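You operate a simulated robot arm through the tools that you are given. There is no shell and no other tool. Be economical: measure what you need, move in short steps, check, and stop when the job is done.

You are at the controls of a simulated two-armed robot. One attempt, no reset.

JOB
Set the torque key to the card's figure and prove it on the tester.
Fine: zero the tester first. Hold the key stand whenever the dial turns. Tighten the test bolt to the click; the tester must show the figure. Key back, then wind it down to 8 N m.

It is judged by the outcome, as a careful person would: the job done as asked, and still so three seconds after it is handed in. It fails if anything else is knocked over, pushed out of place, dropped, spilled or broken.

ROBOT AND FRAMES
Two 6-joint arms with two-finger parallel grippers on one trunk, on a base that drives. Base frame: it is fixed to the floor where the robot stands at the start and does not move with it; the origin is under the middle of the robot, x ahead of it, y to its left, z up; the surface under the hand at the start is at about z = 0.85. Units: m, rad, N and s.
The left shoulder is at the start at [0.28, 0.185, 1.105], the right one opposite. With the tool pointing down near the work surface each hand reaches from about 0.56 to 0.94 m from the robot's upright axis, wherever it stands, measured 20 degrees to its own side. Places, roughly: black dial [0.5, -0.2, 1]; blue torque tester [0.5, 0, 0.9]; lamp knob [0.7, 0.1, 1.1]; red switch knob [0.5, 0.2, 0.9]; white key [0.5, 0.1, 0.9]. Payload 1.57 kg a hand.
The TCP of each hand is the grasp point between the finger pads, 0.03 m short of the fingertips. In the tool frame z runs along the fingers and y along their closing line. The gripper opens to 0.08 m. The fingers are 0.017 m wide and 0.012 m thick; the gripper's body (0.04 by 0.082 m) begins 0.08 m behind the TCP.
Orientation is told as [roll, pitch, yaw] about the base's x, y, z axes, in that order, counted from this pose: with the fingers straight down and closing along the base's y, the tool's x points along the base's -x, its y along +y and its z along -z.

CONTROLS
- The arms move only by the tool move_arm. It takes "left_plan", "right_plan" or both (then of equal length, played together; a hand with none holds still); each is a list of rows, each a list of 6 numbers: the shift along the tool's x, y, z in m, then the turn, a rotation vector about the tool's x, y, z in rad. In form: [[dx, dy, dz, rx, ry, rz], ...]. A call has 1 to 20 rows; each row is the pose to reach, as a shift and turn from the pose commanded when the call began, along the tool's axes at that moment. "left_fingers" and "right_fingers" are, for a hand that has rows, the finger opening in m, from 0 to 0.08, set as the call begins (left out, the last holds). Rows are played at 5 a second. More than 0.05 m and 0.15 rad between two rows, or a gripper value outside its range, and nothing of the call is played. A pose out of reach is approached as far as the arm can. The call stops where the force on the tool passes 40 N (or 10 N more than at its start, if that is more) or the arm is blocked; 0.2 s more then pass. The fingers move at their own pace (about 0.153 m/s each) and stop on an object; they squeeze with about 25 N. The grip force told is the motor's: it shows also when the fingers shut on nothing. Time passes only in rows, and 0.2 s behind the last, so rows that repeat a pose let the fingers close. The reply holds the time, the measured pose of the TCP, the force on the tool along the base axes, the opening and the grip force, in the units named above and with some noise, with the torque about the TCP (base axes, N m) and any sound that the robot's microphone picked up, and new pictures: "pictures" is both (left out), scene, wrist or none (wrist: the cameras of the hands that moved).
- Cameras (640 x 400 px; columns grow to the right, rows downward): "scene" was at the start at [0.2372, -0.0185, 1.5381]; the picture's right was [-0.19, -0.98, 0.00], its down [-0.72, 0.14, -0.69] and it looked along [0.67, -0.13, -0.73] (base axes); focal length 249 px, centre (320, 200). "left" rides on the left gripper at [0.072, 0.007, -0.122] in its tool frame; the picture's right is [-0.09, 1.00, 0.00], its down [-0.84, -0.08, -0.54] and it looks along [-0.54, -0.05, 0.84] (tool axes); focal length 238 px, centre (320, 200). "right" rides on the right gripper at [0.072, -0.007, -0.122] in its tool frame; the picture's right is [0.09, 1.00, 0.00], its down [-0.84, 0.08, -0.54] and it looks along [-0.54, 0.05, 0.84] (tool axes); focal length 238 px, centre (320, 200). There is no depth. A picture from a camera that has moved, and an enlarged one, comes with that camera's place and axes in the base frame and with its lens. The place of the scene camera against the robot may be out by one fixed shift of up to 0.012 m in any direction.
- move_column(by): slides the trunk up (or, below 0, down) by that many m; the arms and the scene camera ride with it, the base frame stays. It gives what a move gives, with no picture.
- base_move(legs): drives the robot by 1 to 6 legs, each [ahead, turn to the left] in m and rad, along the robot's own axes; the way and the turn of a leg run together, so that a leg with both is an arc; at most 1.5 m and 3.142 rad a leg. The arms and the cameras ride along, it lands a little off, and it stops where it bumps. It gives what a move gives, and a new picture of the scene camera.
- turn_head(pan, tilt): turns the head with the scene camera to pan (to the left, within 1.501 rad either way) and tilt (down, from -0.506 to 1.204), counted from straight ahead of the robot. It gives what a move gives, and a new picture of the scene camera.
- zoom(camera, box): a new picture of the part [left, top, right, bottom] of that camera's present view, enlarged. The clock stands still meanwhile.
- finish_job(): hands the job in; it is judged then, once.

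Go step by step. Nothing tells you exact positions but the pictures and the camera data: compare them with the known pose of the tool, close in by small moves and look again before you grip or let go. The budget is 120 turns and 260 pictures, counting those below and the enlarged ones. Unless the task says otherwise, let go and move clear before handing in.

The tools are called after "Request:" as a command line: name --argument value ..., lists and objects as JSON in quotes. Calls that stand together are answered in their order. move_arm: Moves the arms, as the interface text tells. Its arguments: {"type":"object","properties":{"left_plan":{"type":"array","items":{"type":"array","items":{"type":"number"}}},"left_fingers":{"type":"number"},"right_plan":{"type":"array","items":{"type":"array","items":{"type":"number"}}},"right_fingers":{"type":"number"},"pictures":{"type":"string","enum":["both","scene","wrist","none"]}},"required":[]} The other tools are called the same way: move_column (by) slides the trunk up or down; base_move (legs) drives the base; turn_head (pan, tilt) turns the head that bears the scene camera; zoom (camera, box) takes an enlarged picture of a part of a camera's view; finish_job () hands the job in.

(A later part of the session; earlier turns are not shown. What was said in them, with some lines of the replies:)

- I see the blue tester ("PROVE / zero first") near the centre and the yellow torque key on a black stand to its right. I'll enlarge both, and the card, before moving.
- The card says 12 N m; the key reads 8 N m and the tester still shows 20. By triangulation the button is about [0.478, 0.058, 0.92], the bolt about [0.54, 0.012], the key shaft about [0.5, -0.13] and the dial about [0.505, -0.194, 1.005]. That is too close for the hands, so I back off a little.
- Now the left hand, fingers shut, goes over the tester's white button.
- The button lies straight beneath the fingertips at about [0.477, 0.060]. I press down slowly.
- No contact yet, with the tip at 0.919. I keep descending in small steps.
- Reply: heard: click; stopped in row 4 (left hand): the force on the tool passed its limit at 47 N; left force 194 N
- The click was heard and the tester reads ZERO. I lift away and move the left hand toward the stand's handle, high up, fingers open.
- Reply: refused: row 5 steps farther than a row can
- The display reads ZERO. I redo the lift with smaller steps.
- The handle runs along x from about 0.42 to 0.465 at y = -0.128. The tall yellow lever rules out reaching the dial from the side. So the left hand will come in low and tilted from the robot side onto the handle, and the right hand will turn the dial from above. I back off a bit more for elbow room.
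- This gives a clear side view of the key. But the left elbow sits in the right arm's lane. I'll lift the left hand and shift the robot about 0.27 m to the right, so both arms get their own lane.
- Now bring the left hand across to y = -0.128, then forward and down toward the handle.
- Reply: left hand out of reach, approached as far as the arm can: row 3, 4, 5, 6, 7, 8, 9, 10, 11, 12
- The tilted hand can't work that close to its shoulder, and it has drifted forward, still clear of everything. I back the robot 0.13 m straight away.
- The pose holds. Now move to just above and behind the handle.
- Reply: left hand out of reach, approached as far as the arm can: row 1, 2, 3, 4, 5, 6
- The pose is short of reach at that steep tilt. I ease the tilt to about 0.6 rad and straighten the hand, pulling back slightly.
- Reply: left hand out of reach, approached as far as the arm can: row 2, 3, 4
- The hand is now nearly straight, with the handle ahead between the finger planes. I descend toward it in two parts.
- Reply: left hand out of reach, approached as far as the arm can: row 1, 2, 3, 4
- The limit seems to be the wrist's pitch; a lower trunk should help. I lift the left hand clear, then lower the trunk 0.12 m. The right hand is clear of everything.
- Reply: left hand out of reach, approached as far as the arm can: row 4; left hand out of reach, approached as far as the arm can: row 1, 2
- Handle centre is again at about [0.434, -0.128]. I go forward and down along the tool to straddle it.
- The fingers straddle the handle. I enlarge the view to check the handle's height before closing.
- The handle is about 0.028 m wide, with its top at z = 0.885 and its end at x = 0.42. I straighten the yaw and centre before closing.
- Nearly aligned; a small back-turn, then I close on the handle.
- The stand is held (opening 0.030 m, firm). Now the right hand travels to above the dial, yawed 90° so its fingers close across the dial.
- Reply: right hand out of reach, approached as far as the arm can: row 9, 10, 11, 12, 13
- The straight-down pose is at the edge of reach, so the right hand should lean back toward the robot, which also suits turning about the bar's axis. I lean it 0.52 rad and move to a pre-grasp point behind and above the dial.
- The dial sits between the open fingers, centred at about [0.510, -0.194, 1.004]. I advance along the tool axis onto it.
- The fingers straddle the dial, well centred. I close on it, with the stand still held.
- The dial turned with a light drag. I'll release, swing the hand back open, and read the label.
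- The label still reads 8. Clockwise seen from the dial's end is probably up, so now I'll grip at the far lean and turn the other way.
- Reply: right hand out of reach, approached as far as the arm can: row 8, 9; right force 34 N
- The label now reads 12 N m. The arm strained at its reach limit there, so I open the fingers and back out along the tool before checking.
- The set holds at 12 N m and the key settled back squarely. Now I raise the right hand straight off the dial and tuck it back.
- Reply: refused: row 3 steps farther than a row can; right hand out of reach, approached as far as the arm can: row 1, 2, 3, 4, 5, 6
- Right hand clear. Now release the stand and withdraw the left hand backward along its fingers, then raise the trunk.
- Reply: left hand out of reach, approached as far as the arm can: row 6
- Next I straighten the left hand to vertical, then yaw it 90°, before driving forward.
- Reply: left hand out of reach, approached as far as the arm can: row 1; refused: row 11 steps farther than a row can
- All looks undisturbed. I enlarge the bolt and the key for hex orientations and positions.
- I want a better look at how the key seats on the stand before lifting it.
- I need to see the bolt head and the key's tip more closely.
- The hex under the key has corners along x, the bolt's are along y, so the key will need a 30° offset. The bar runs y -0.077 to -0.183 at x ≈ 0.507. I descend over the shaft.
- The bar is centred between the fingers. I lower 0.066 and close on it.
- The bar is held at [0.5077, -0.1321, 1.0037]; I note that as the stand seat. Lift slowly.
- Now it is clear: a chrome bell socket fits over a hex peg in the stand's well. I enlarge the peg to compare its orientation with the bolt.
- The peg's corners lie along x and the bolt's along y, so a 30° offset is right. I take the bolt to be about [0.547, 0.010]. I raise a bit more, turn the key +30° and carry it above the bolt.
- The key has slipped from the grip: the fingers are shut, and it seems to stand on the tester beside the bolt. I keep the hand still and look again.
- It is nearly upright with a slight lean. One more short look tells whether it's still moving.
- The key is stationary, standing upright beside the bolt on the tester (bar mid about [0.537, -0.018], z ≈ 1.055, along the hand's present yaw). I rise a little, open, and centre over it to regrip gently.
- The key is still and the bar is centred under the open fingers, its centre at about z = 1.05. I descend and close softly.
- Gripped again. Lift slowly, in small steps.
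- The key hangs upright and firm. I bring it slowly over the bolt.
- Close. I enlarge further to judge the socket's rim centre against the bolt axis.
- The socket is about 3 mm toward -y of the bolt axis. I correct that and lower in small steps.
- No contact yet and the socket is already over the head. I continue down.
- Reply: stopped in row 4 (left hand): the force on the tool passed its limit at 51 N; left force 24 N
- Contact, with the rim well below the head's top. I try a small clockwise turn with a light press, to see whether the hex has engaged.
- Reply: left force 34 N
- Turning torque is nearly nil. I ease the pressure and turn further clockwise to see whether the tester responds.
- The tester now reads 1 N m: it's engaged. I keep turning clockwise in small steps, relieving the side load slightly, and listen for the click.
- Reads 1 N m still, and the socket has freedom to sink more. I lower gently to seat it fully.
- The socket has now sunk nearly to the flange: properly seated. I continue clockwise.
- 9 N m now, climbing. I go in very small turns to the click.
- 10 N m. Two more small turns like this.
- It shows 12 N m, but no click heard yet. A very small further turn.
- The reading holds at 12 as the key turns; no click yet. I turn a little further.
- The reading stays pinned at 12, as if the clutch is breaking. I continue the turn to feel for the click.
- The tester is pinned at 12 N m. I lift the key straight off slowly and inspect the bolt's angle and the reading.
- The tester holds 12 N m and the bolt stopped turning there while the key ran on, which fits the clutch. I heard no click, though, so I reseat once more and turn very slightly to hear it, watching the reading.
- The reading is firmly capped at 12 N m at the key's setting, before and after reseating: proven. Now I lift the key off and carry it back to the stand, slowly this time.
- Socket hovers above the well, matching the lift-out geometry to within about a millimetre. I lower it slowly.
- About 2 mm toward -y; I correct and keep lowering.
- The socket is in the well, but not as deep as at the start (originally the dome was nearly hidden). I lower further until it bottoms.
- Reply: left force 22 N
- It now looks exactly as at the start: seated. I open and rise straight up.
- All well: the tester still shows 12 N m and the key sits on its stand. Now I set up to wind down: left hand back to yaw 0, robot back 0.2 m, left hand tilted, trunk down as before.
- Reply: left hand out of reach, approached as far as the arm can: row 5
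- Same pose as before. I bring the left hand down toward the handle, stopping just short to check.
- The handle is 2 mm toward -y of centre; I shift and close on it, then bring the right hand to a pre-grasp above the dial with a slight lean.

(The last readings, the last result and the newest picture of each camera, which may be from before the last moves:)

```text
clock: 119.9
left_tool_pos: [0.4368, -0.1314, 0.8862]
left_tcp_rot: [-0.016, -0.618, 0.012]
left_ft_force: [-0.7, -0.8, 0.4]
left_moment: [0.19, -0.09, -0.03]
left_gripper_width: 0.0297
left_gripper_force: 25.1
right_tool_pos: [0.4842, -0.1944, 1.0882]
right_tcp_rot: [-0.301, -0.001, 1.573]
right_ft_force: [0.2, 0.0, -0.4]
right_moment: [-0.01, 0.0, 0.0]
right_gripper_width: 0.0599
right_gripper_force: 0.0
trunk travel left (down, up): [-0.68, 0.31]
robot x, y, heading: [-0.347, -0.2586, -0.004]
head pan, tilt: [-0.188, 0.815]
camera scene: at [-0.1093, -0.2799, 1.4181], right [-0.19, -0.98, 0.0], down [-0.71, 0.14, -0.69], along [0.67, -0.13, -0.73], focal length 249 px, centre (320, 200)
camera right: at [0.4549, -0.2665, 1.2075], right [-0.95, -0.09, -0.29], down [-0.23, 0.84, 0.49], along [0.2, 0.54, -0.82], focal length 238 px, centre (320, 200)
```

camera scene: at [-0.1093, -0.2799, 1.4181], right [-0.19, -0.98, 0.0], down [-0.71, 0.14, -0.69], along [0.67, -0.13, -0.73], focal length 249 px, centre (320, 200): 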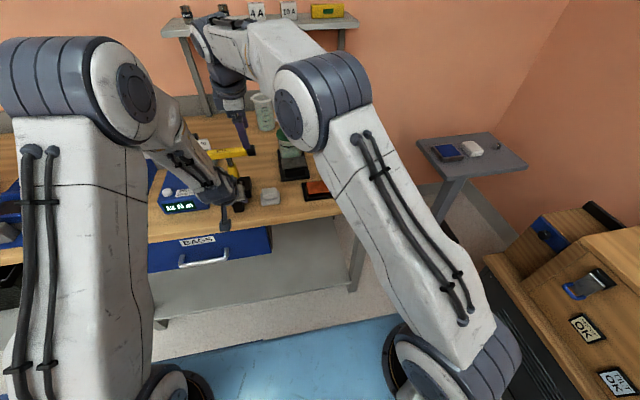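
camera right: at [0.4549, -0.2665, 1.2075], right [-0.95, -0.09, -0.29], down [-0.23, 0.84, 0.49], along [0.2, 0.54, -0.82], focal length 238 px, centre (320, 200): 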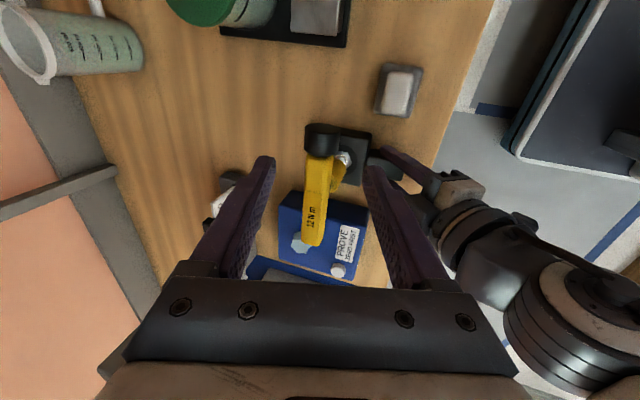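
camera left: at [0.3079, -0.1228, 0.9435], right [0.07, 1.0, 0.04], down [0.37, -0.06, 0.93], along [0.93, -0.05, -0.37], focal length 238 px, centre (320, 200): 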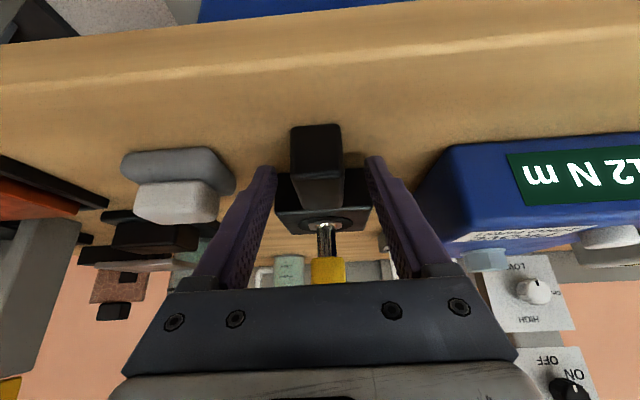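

The stand is held and the dial is aligned between the right fingers. I advance, then close.

Request:
move_arm --right_plan '[[0.001, 0.001, 0.03, 0, 0, 0], [0.001, 0.001, 0.06, 0, 0, 0], [0.001, 0.001, 0.084, 0, 0, 0], [0.001, 0.001, 0.084, 0, 0, 0]]' --pictures "none"

Request:
zoom --camera "right" --box '[220, 110, 420, 260]'

```text
clock: 120.9
left_tool_pos: [0.4379, -0.1306, 0.8864]
left_tcp_rot: [-0.017, -0.619, 0.014]
left_ft_force: [0.1, -0.3, 0.9]
left_moment: [0.22, -0.08, -0.02]
left_gripper_width: 0.0294
left_gripper_force: 25.1
right_tool_pos: [0.509, -0.1966, 1.0074]
right_tcp_rot: [-0.3, 0.0, 1.573]
right_ft_force: [-0.8, -0.3, 0.3]
right_moment: [-0.01, 0.01, 0.02]
right_gripper_width: 0.06
right_gripper_force: 0.0
trunk travel left (down, up): [-0.68, 0.31]
robot x, y, heading: [-0.3455, -0.2589, -0.003]
head pan, tilt: [-0.188, 0.815]
```

```text
2.67 times, centred on (320, 185) of right
camera zoom: at [0.4786, -0.2682, 1.1268], right [-0.95, -0.09, -0.29], down [-0.24, 0.84, 0.49], along [0.2, 0.54, -0.82], focal length 636 px, centre (320, 240)
```

zoom: 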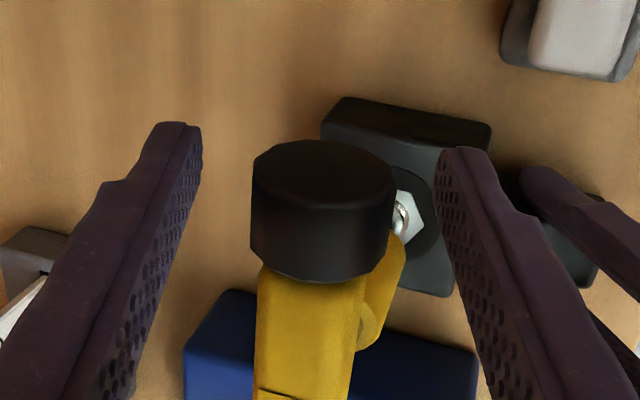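

Well centred. I close on the dial and turn counter-clockwise (lean 0.30 to 0.80).

Request:
move_arm --right_plan '[[0, 0, 0, 0, 0, 0], [0, 0, 0, 0, 0, 0], [0, 0, 0, 0, 0, 0], [0, 0, 0, 0.1, 0, 0], [0, 0, 0, 0.2, 0, 0], [0, 0, 0, 0.3, 0, 0], [0, 0, 0, 0.4, 0, 0], [0, 0, 0, 0.5, 0, 0], [0, 0, 0, 0.5, 0, 0]]' --right_fingers 0 --pictures "none"

Request:
move_arm --right_plan '[[0, 0, 0, 0, 0, 0], [0, 0, 0, 0, 0, 0], [0, 0, 0, -0.14, 0, 0], [0, 0, 0, -0.28, 0, 0], [0, 0, 0, -0.42, 0, 0], [0, 0, 0, -0.52, 0, 0], [0, 0, 0, -0.52, 0, 0]]' --right_fingers 0.06 --pictures "none"

Request:
zoom --camera "scene" --box '[220, 120, 300, 200]'

```text
clock: 122.9
left_tool_pos: [0.4375, -0.1309, 0.8861]
left_tcp_rot: [-0.013, -0.616, 0.013]
left_ft_force: [3.5, 2.8, -0.3]
left_moment: [0.3, 0.15, -0.01]
left_gripper_width: 0.0296
left_gripper_force: 24.6
right_tool_pos: [0.5085, -0.1957, 1.0073]
right_tcp_rot: [-0.799, 0.002, 1.572]
right_ft_force: [-3.2, -2.6, 2.3]
right_moment: [-0.2, 0.0, 0.33]
right_gripper_width: 0.0308
right_gripper_force: 25.1
trunk travel left (down, up): [-0.68, 0.31]
robot x, y, heading: [-0.3439, -0.2587, 0.002]
head pan, tilt: [-0.188, 0.815]
```

```text
clock: 124.5
left_tool_pos: [0.4368, -0.1312, 0.8863]
left_tcp_rot: [-0.014, -0.619, 0.013]
left_ft_force: [0.1, -0.6, 1.0]
left_moment: [0.23, -0.21, -0.01]
left_gripper_width: 0.0299
left_gripper_force: 24.6
right_tool_pos: [0.5076, -0.1962, 1.0067]
right_tcp_rot: [-0.278, 0.0, 1.571]
right_ft_force: [-0.2, 0.4, -0.3]
right_moment: [0.02, 0.02, -0.01]
right_gripper_width: 0.0599
right_gripper_force: 0.0
trunk travel left (down, up): [-0.68, 0.31]
robot x, y, heading: [-0.3478, -0.2615, 0.001]
head pan, tilt: [-0.188, 0.815]
```

```text
5.00 times, centred on (260, 160) of scene
camera zoom: at [-0.1093, -0.2799, 1.4181], right [-0.19, -0.98, 0.0], down [-0.71, 0.14, -0.69], along [0.67, -0.13, -0.73], focal length 1245 px, centre (620, 400)
```

zoom: 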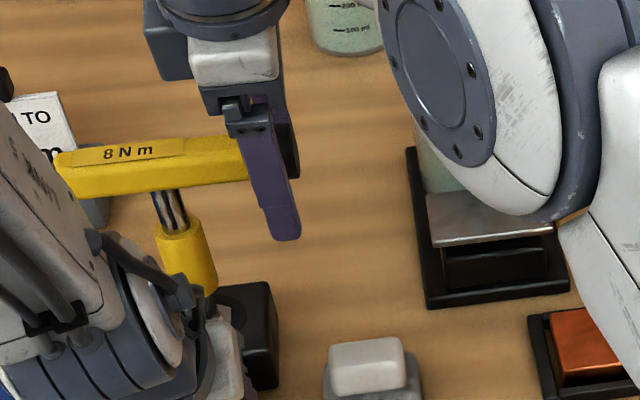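

The label reads 8 N m. At the start, turning this way from 8 met a stop and stayed at 8, while this stroke felt free, so one more gentle stroke will bring it firmly down onto the 8 stop.

Request:
move_arm --right_plan '[[0, 0, 0, 0, 0, 0], [0, 0, 0, 0, 0, 0], [0, 0, 0, 0, 0, 0], [0, 0, 0, 0.05, 0, 0], [0, 0, 0, 0.1, 0, 0], [0, 0, 0, 0.1, 0, 0]]' --right_fingers 0 --pictures "none"

Request:
zoom --camera "scene" --box '[220, 120, 300, 200]'

```text
clock: 125.9
left_tool_pos: [0.4368, -0.1302, 0.8862]
left_tcp_rot: [-0.015, -0.616, 0.014]
left_ft_force: [0.0, -0.5, 2.7]
left_moment: [0.16, -0.24, 0.08]
left_gripper_width: 0.0299
left_gripper_force: 25.0
right_tool_pos: [0.5084, -0.1953, 1.008]
right_tcp_rot: [-0.379, 0.003, 1.573]
right_ft_force: [2.1, 0.9, 0.4]
right_moment: [-0.02, -0.03, -0.18]
right_gripper_width: 0.0307
right_gripper_force: 25.1
trunk travel left (down, up): [-0.68, 0.31]
robot x, y, heading: [-0.3478, -0.2581, -0.003]
head pan, tilt: [-0.188, 0.815]
```

```text
5.00 times, centred on (260, 160) of scene
camera zoom: at [-0.1092, -0.2799, 1.4181], right [-0.19, -0.98, 0.0], down [-0.71, 0.14, -0.69], along [0.67, -0.13, -0.73], focal length 1245 px, centre (620, 400)
```

zoom: 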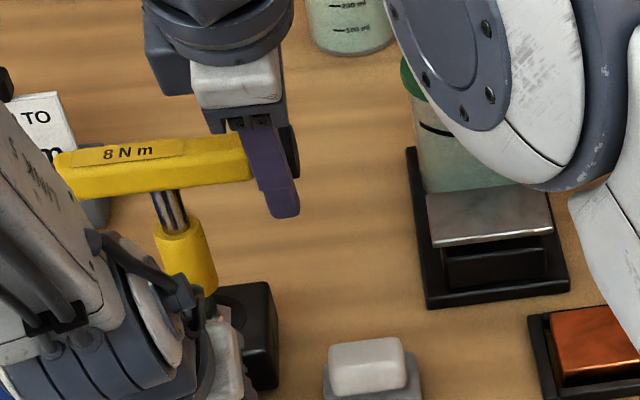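

Request:
move_arm --right_plan '[[0, 0, 0, 0.06, 0, 0], [0, 0, 0, 0.12, 0, 0], [0, 0, 0, 0.18, 0, 0], [0, 0, 0, 0.18, 0, 0]]' --pictures "none"

Request:
zoom --camera "scene" --box '[220, 120, 300, 200]'

```text
clock: 126.9
left_tool_pos: [0.4359, -0.1309, 0.8862]
left_tcp_rot: [-0.016, -0.614, 0.014]
left_ft_force: [0.1, 0.4, 1.3]
left_moment: [0.17, 0.04, 0.07]
left_gripper_width: 0.0296
left_gripper_force: 24.7
right_tool_pos: [0.5083, -0.1979, 1.0061]
right_tcp_rot: [-0.56, 0.0, 1.573]
right_ft_force: [-0.4, -0.9, 1.0]
right_moment: [-0.33, 0.1, 0.05]
right_gripper_width: 0.0308
right_gripper_force: 24.9
trunk travel left (down, up): [-0.68, 0.31]
robot x, y, heading: [-0.3435, -0.2588, -0.006]
head pan, tilt: [-0.188, 0.815]
```

```text
5.00 times, centred on (260, 160) of scene
camera zoom: at [-0.1092, -0.2799, 1.4181], right [-0.19, -0.98, 0.0], down [-0.71, 0.14, -0.69], along [0.67, -0.13, -0.73], focal length 1245 px, centre (620, 400)
```

zoom: 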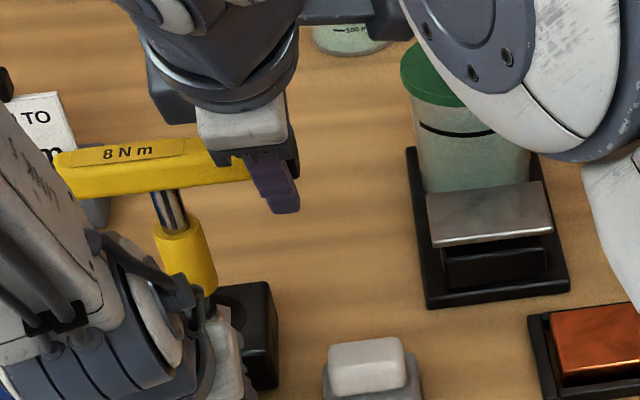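

Firmly at 8 N m. I release the dial and withdraw the right hand while the stand is still held.

Request:
move_arm --right_plan '[[0, 0, 0, 0, 0, 0], [0, 0, 0, 0, 0, 0], [0, 0, -0.03, 0, 0, 0], [0, 0, -0.065, 0, 0, 0], [0, 0, -0.1, 0, 0, 0], [0.03, 0.02, -0.12, -0.1, 0, 0], [0.065, 0.05, -0.13, -0.2, 0, 0], [0.1, 0.08, -0.13, -0.3, 0, 0], [0.135, 0.11, -0.13, -0.3, 0, 0], [0.17, 0.13, -0.13, -0.3, 0, 0]]' --right_fingers 0.06 --pictures "none"

Request:
move_arm --left_plan '[[0, 0, 0, 0, 0, 0], [0, 0, 0, 0, 0, 0], [0, 0, -0.03, 0, 0, 0], [0, 0, -0.06, 0, 0, 0], [0, 0, -0.09, 0, 0, 0], [-0.02, 0, -0.12, 0, 0, 0], [-0.02, 0, -0.12, 0, 0, 0]]' --left_fingers 0.06 --pictures "scene"

Request:
zoom --camera "scene" --box '[140, 120, 300, 220]'

```text
clock: 129.1
left_tool_pos: [0.4357, -0.1308, 0.8863]
left_tcp_rot: [-0.016, -0.617, 0.011]
left_ft_force: [-0.1, -1.8, 1.0]
left_moment: [0.12, 0.01, -0.06]
left_gripper_width: 0.0296
left_gripper_force: 25.1
right_tool_pos: [0.3295, -0.3651, 1.0483]
right_tcp_rot: [-0.26, 0.001, 1.573]
right_ft_force: [0.3, -0.7, 0.3]
right_moment: [0.01, 0.0, -0.01]
right_gripper_width: 0.0599
right_gripper_force: 0.0
trunk travel left (down, up): [-0.68, 0.31]
robot x, y, heading: [-0.352, -0.2577, -0.001]
head pan, tilt: [-0.188, 0.815]
```

```text
clock: 130.7
left_tool_pos: [0.3833, -0.1293, 0.9957]
left_tcp_rot: [-0.016, -0.619, 0.013]
left_ft_force: [0.3, 0.1, 0.0]
left_moment: [0.0, -0.03, 0.0]
left_gripper_width: 0.0599
left_gripper_force: 0.1
left hand out of reach, approached as far as the arm can: row 6
right_tool_pos: [0.3302, -0.3664, 1.0473]
right_tcp_rot: [-0.259, -0.001, 1.572]
right_ft_force: [0.4, -0.1, 0.1]
right_moment: [0.02, 0.0, 0.0]
right_gripper_width: 0.06
right_gripper_force: 0.1
trunk travel left (down, up): [-0.68, 0.31]
robot x, y, heading: [-0.3472, -0.2584, 0.0]
head pan, tilt: [-0.188, 0.815]
camera scene: at [-0.1092, -0.2799, 1.4181], right [-0.19, -0.98, 0.0], down [-0.71, 0.14, -0.69], along [0.67, -0.13, -0.73], focal length 249 px, centre (320, 200)
```

scene: 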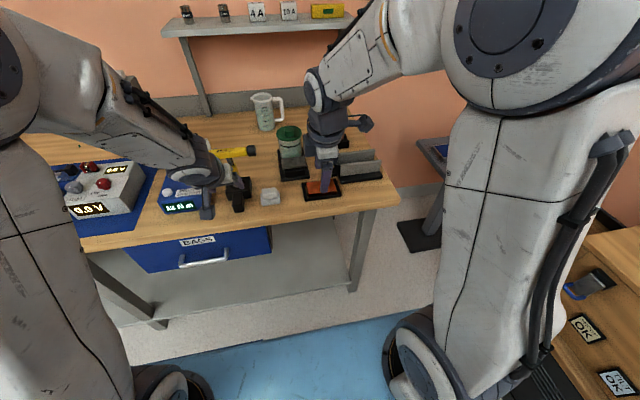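

```text
4.00 times, centred on (220, 170) of scene
camera zoom: at [-0.1092, -0.2799, 1.4181], right [-0.19, -0.98, 0.0], down [-0.71, 0.14, -0.69], along [0.67, -0.13, -0.73], focal length 996 px, centre (720, 320)
```

zoom: 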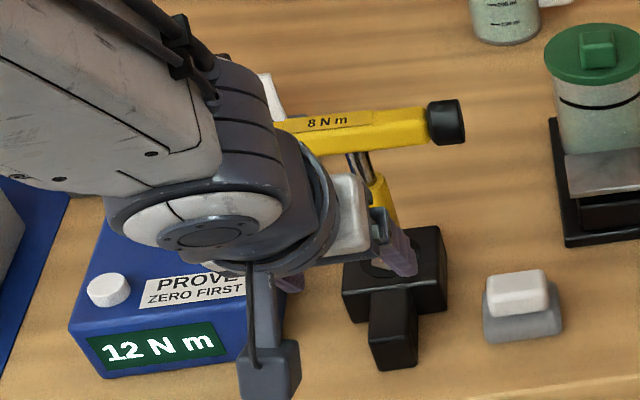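

Key reads 8 N m on its stand, tester reads 12 N m, and both hands are free. I raise the trunk and back off for a last look.

Request:
move_column --by 0.15

Request:
base_move --legs '[[-0.2, 0]]'

Request:
zoom --camera "scene" --box '[140, 110, 340, 240]'

```text
clock: 132.5
left_tool_pos: [0.3833, -0.1298, 1.1455]
left_tcp_rot: [-0.017, -0.617, 0.013]
left_ft_force: [1.5, -0.9, 0.0]
left_moment: [0.06, -0.02, -0.01]
left_gripper_width: 0.0601
left_gripper_force: 0.1
right_tool_pos: [0.3279, -0.3651, 1.1979]
right_tcp_rot: [-0.259, 0.0, 1.573]
right_ft_force: [0.1, -0.3, 0.1]
right_moment: [-0.01, -0.02, 0.02]
right_gripper_width: 0.0599
right_gripper_force: 0.0
trunk travel left (down, up): [-0.83, 0.16]
robot x, y, heading: [-0.3494, -0.2574, -0.002]
head pan, tilt: [-0.188, 0.815]
```

```text
clock: 134.1
left_tool_pos: [0.181, -0.1292, 1.1434]
left_tcp_rot: [-0.017, -0.615, 0.014]
left_ft_force: [0.1, 0.5, 0.0]
left_moment: [-0.01, 0.01, -0.01]
left_gripper_width: 0.0602
left_gripper_force: 0.1
right_tool_pos: [0.1267, -0.3645, 1.1964]
right_tcp_rot: [-0.261, 0.0, 1.572]
right_ft_force: [-1.0, 0.1, 0.9]
right_moment: [0.02, -0.01, 0.03]
right_gripper_width: 0.0601
right_gripper_force: 0.0
trunk travel left (down, up): [-0.83, 0.16]
robot x, y, heading: [-0.549, -0.2562, -0.006]
head pan, tilt: [-0.188, 0.815]
camera scene: at [-0.3112, -0.2792, 1.5681], right [-0.19, -0.98, 0.0], down [-0.71, 0.14, -0.69], along [0.67, -0.13, -0.73], focal length 249 px, centre (320, 200)
```

scene: 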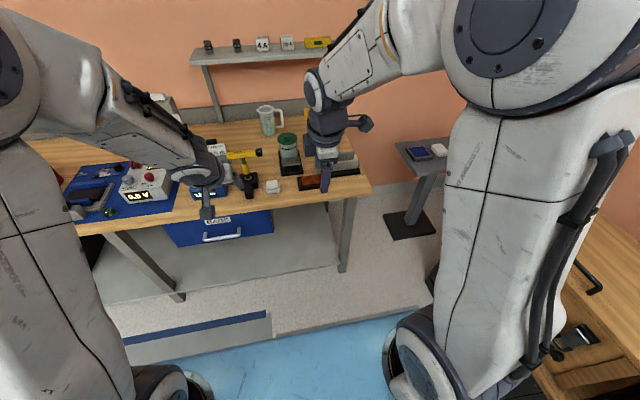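

```text
3.08 times, centred on (240, 175) of scene
camera zoom: at [-0.3112, -0.2792, 1.5681], right [-0.19, -0.98, 0.0], down [-0.71, 0.14, -0.69], along [0.67, -0.13, -0.73], focal length 766 px, centre (566, 277)
```

zoom: 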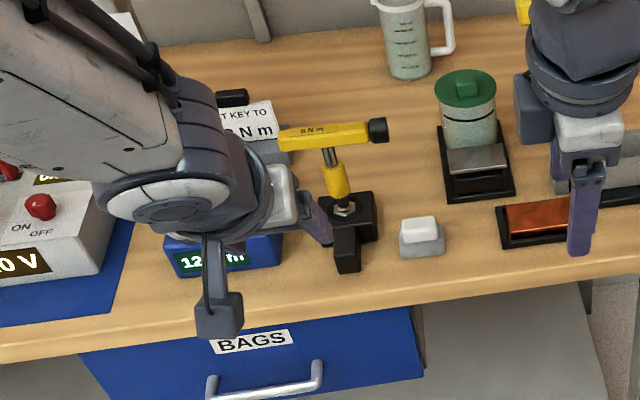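

The key is seated on its stand at 8 N m, the tester shows 12 N m, nothing else has moved, and both hands are clear. I hand the job in.

Request:
finish_job

```text
The job is handed in.
```

I zeroed the tester, set the key to the card's 12 N m, and proved it on the bolt, but I never heard the click. The tester climbed to 12 N m and stayed there while I turned further, and again after I reseated the key. I took that as the key releasing at its setting.

- **Slip on the way:** the key came out of the left hand while I carried it to the bolt. It dropped a few centimetres onto the tester and stayed standing beside the bolt. I picked it up again, and nothing else was disturbed.
- **Stand:** the left hand held it every time the dial turned.
- **Final state:** the key is back on its stand and wound down to 8 N m. The tester still shows 12 N m, and both hands are clear.
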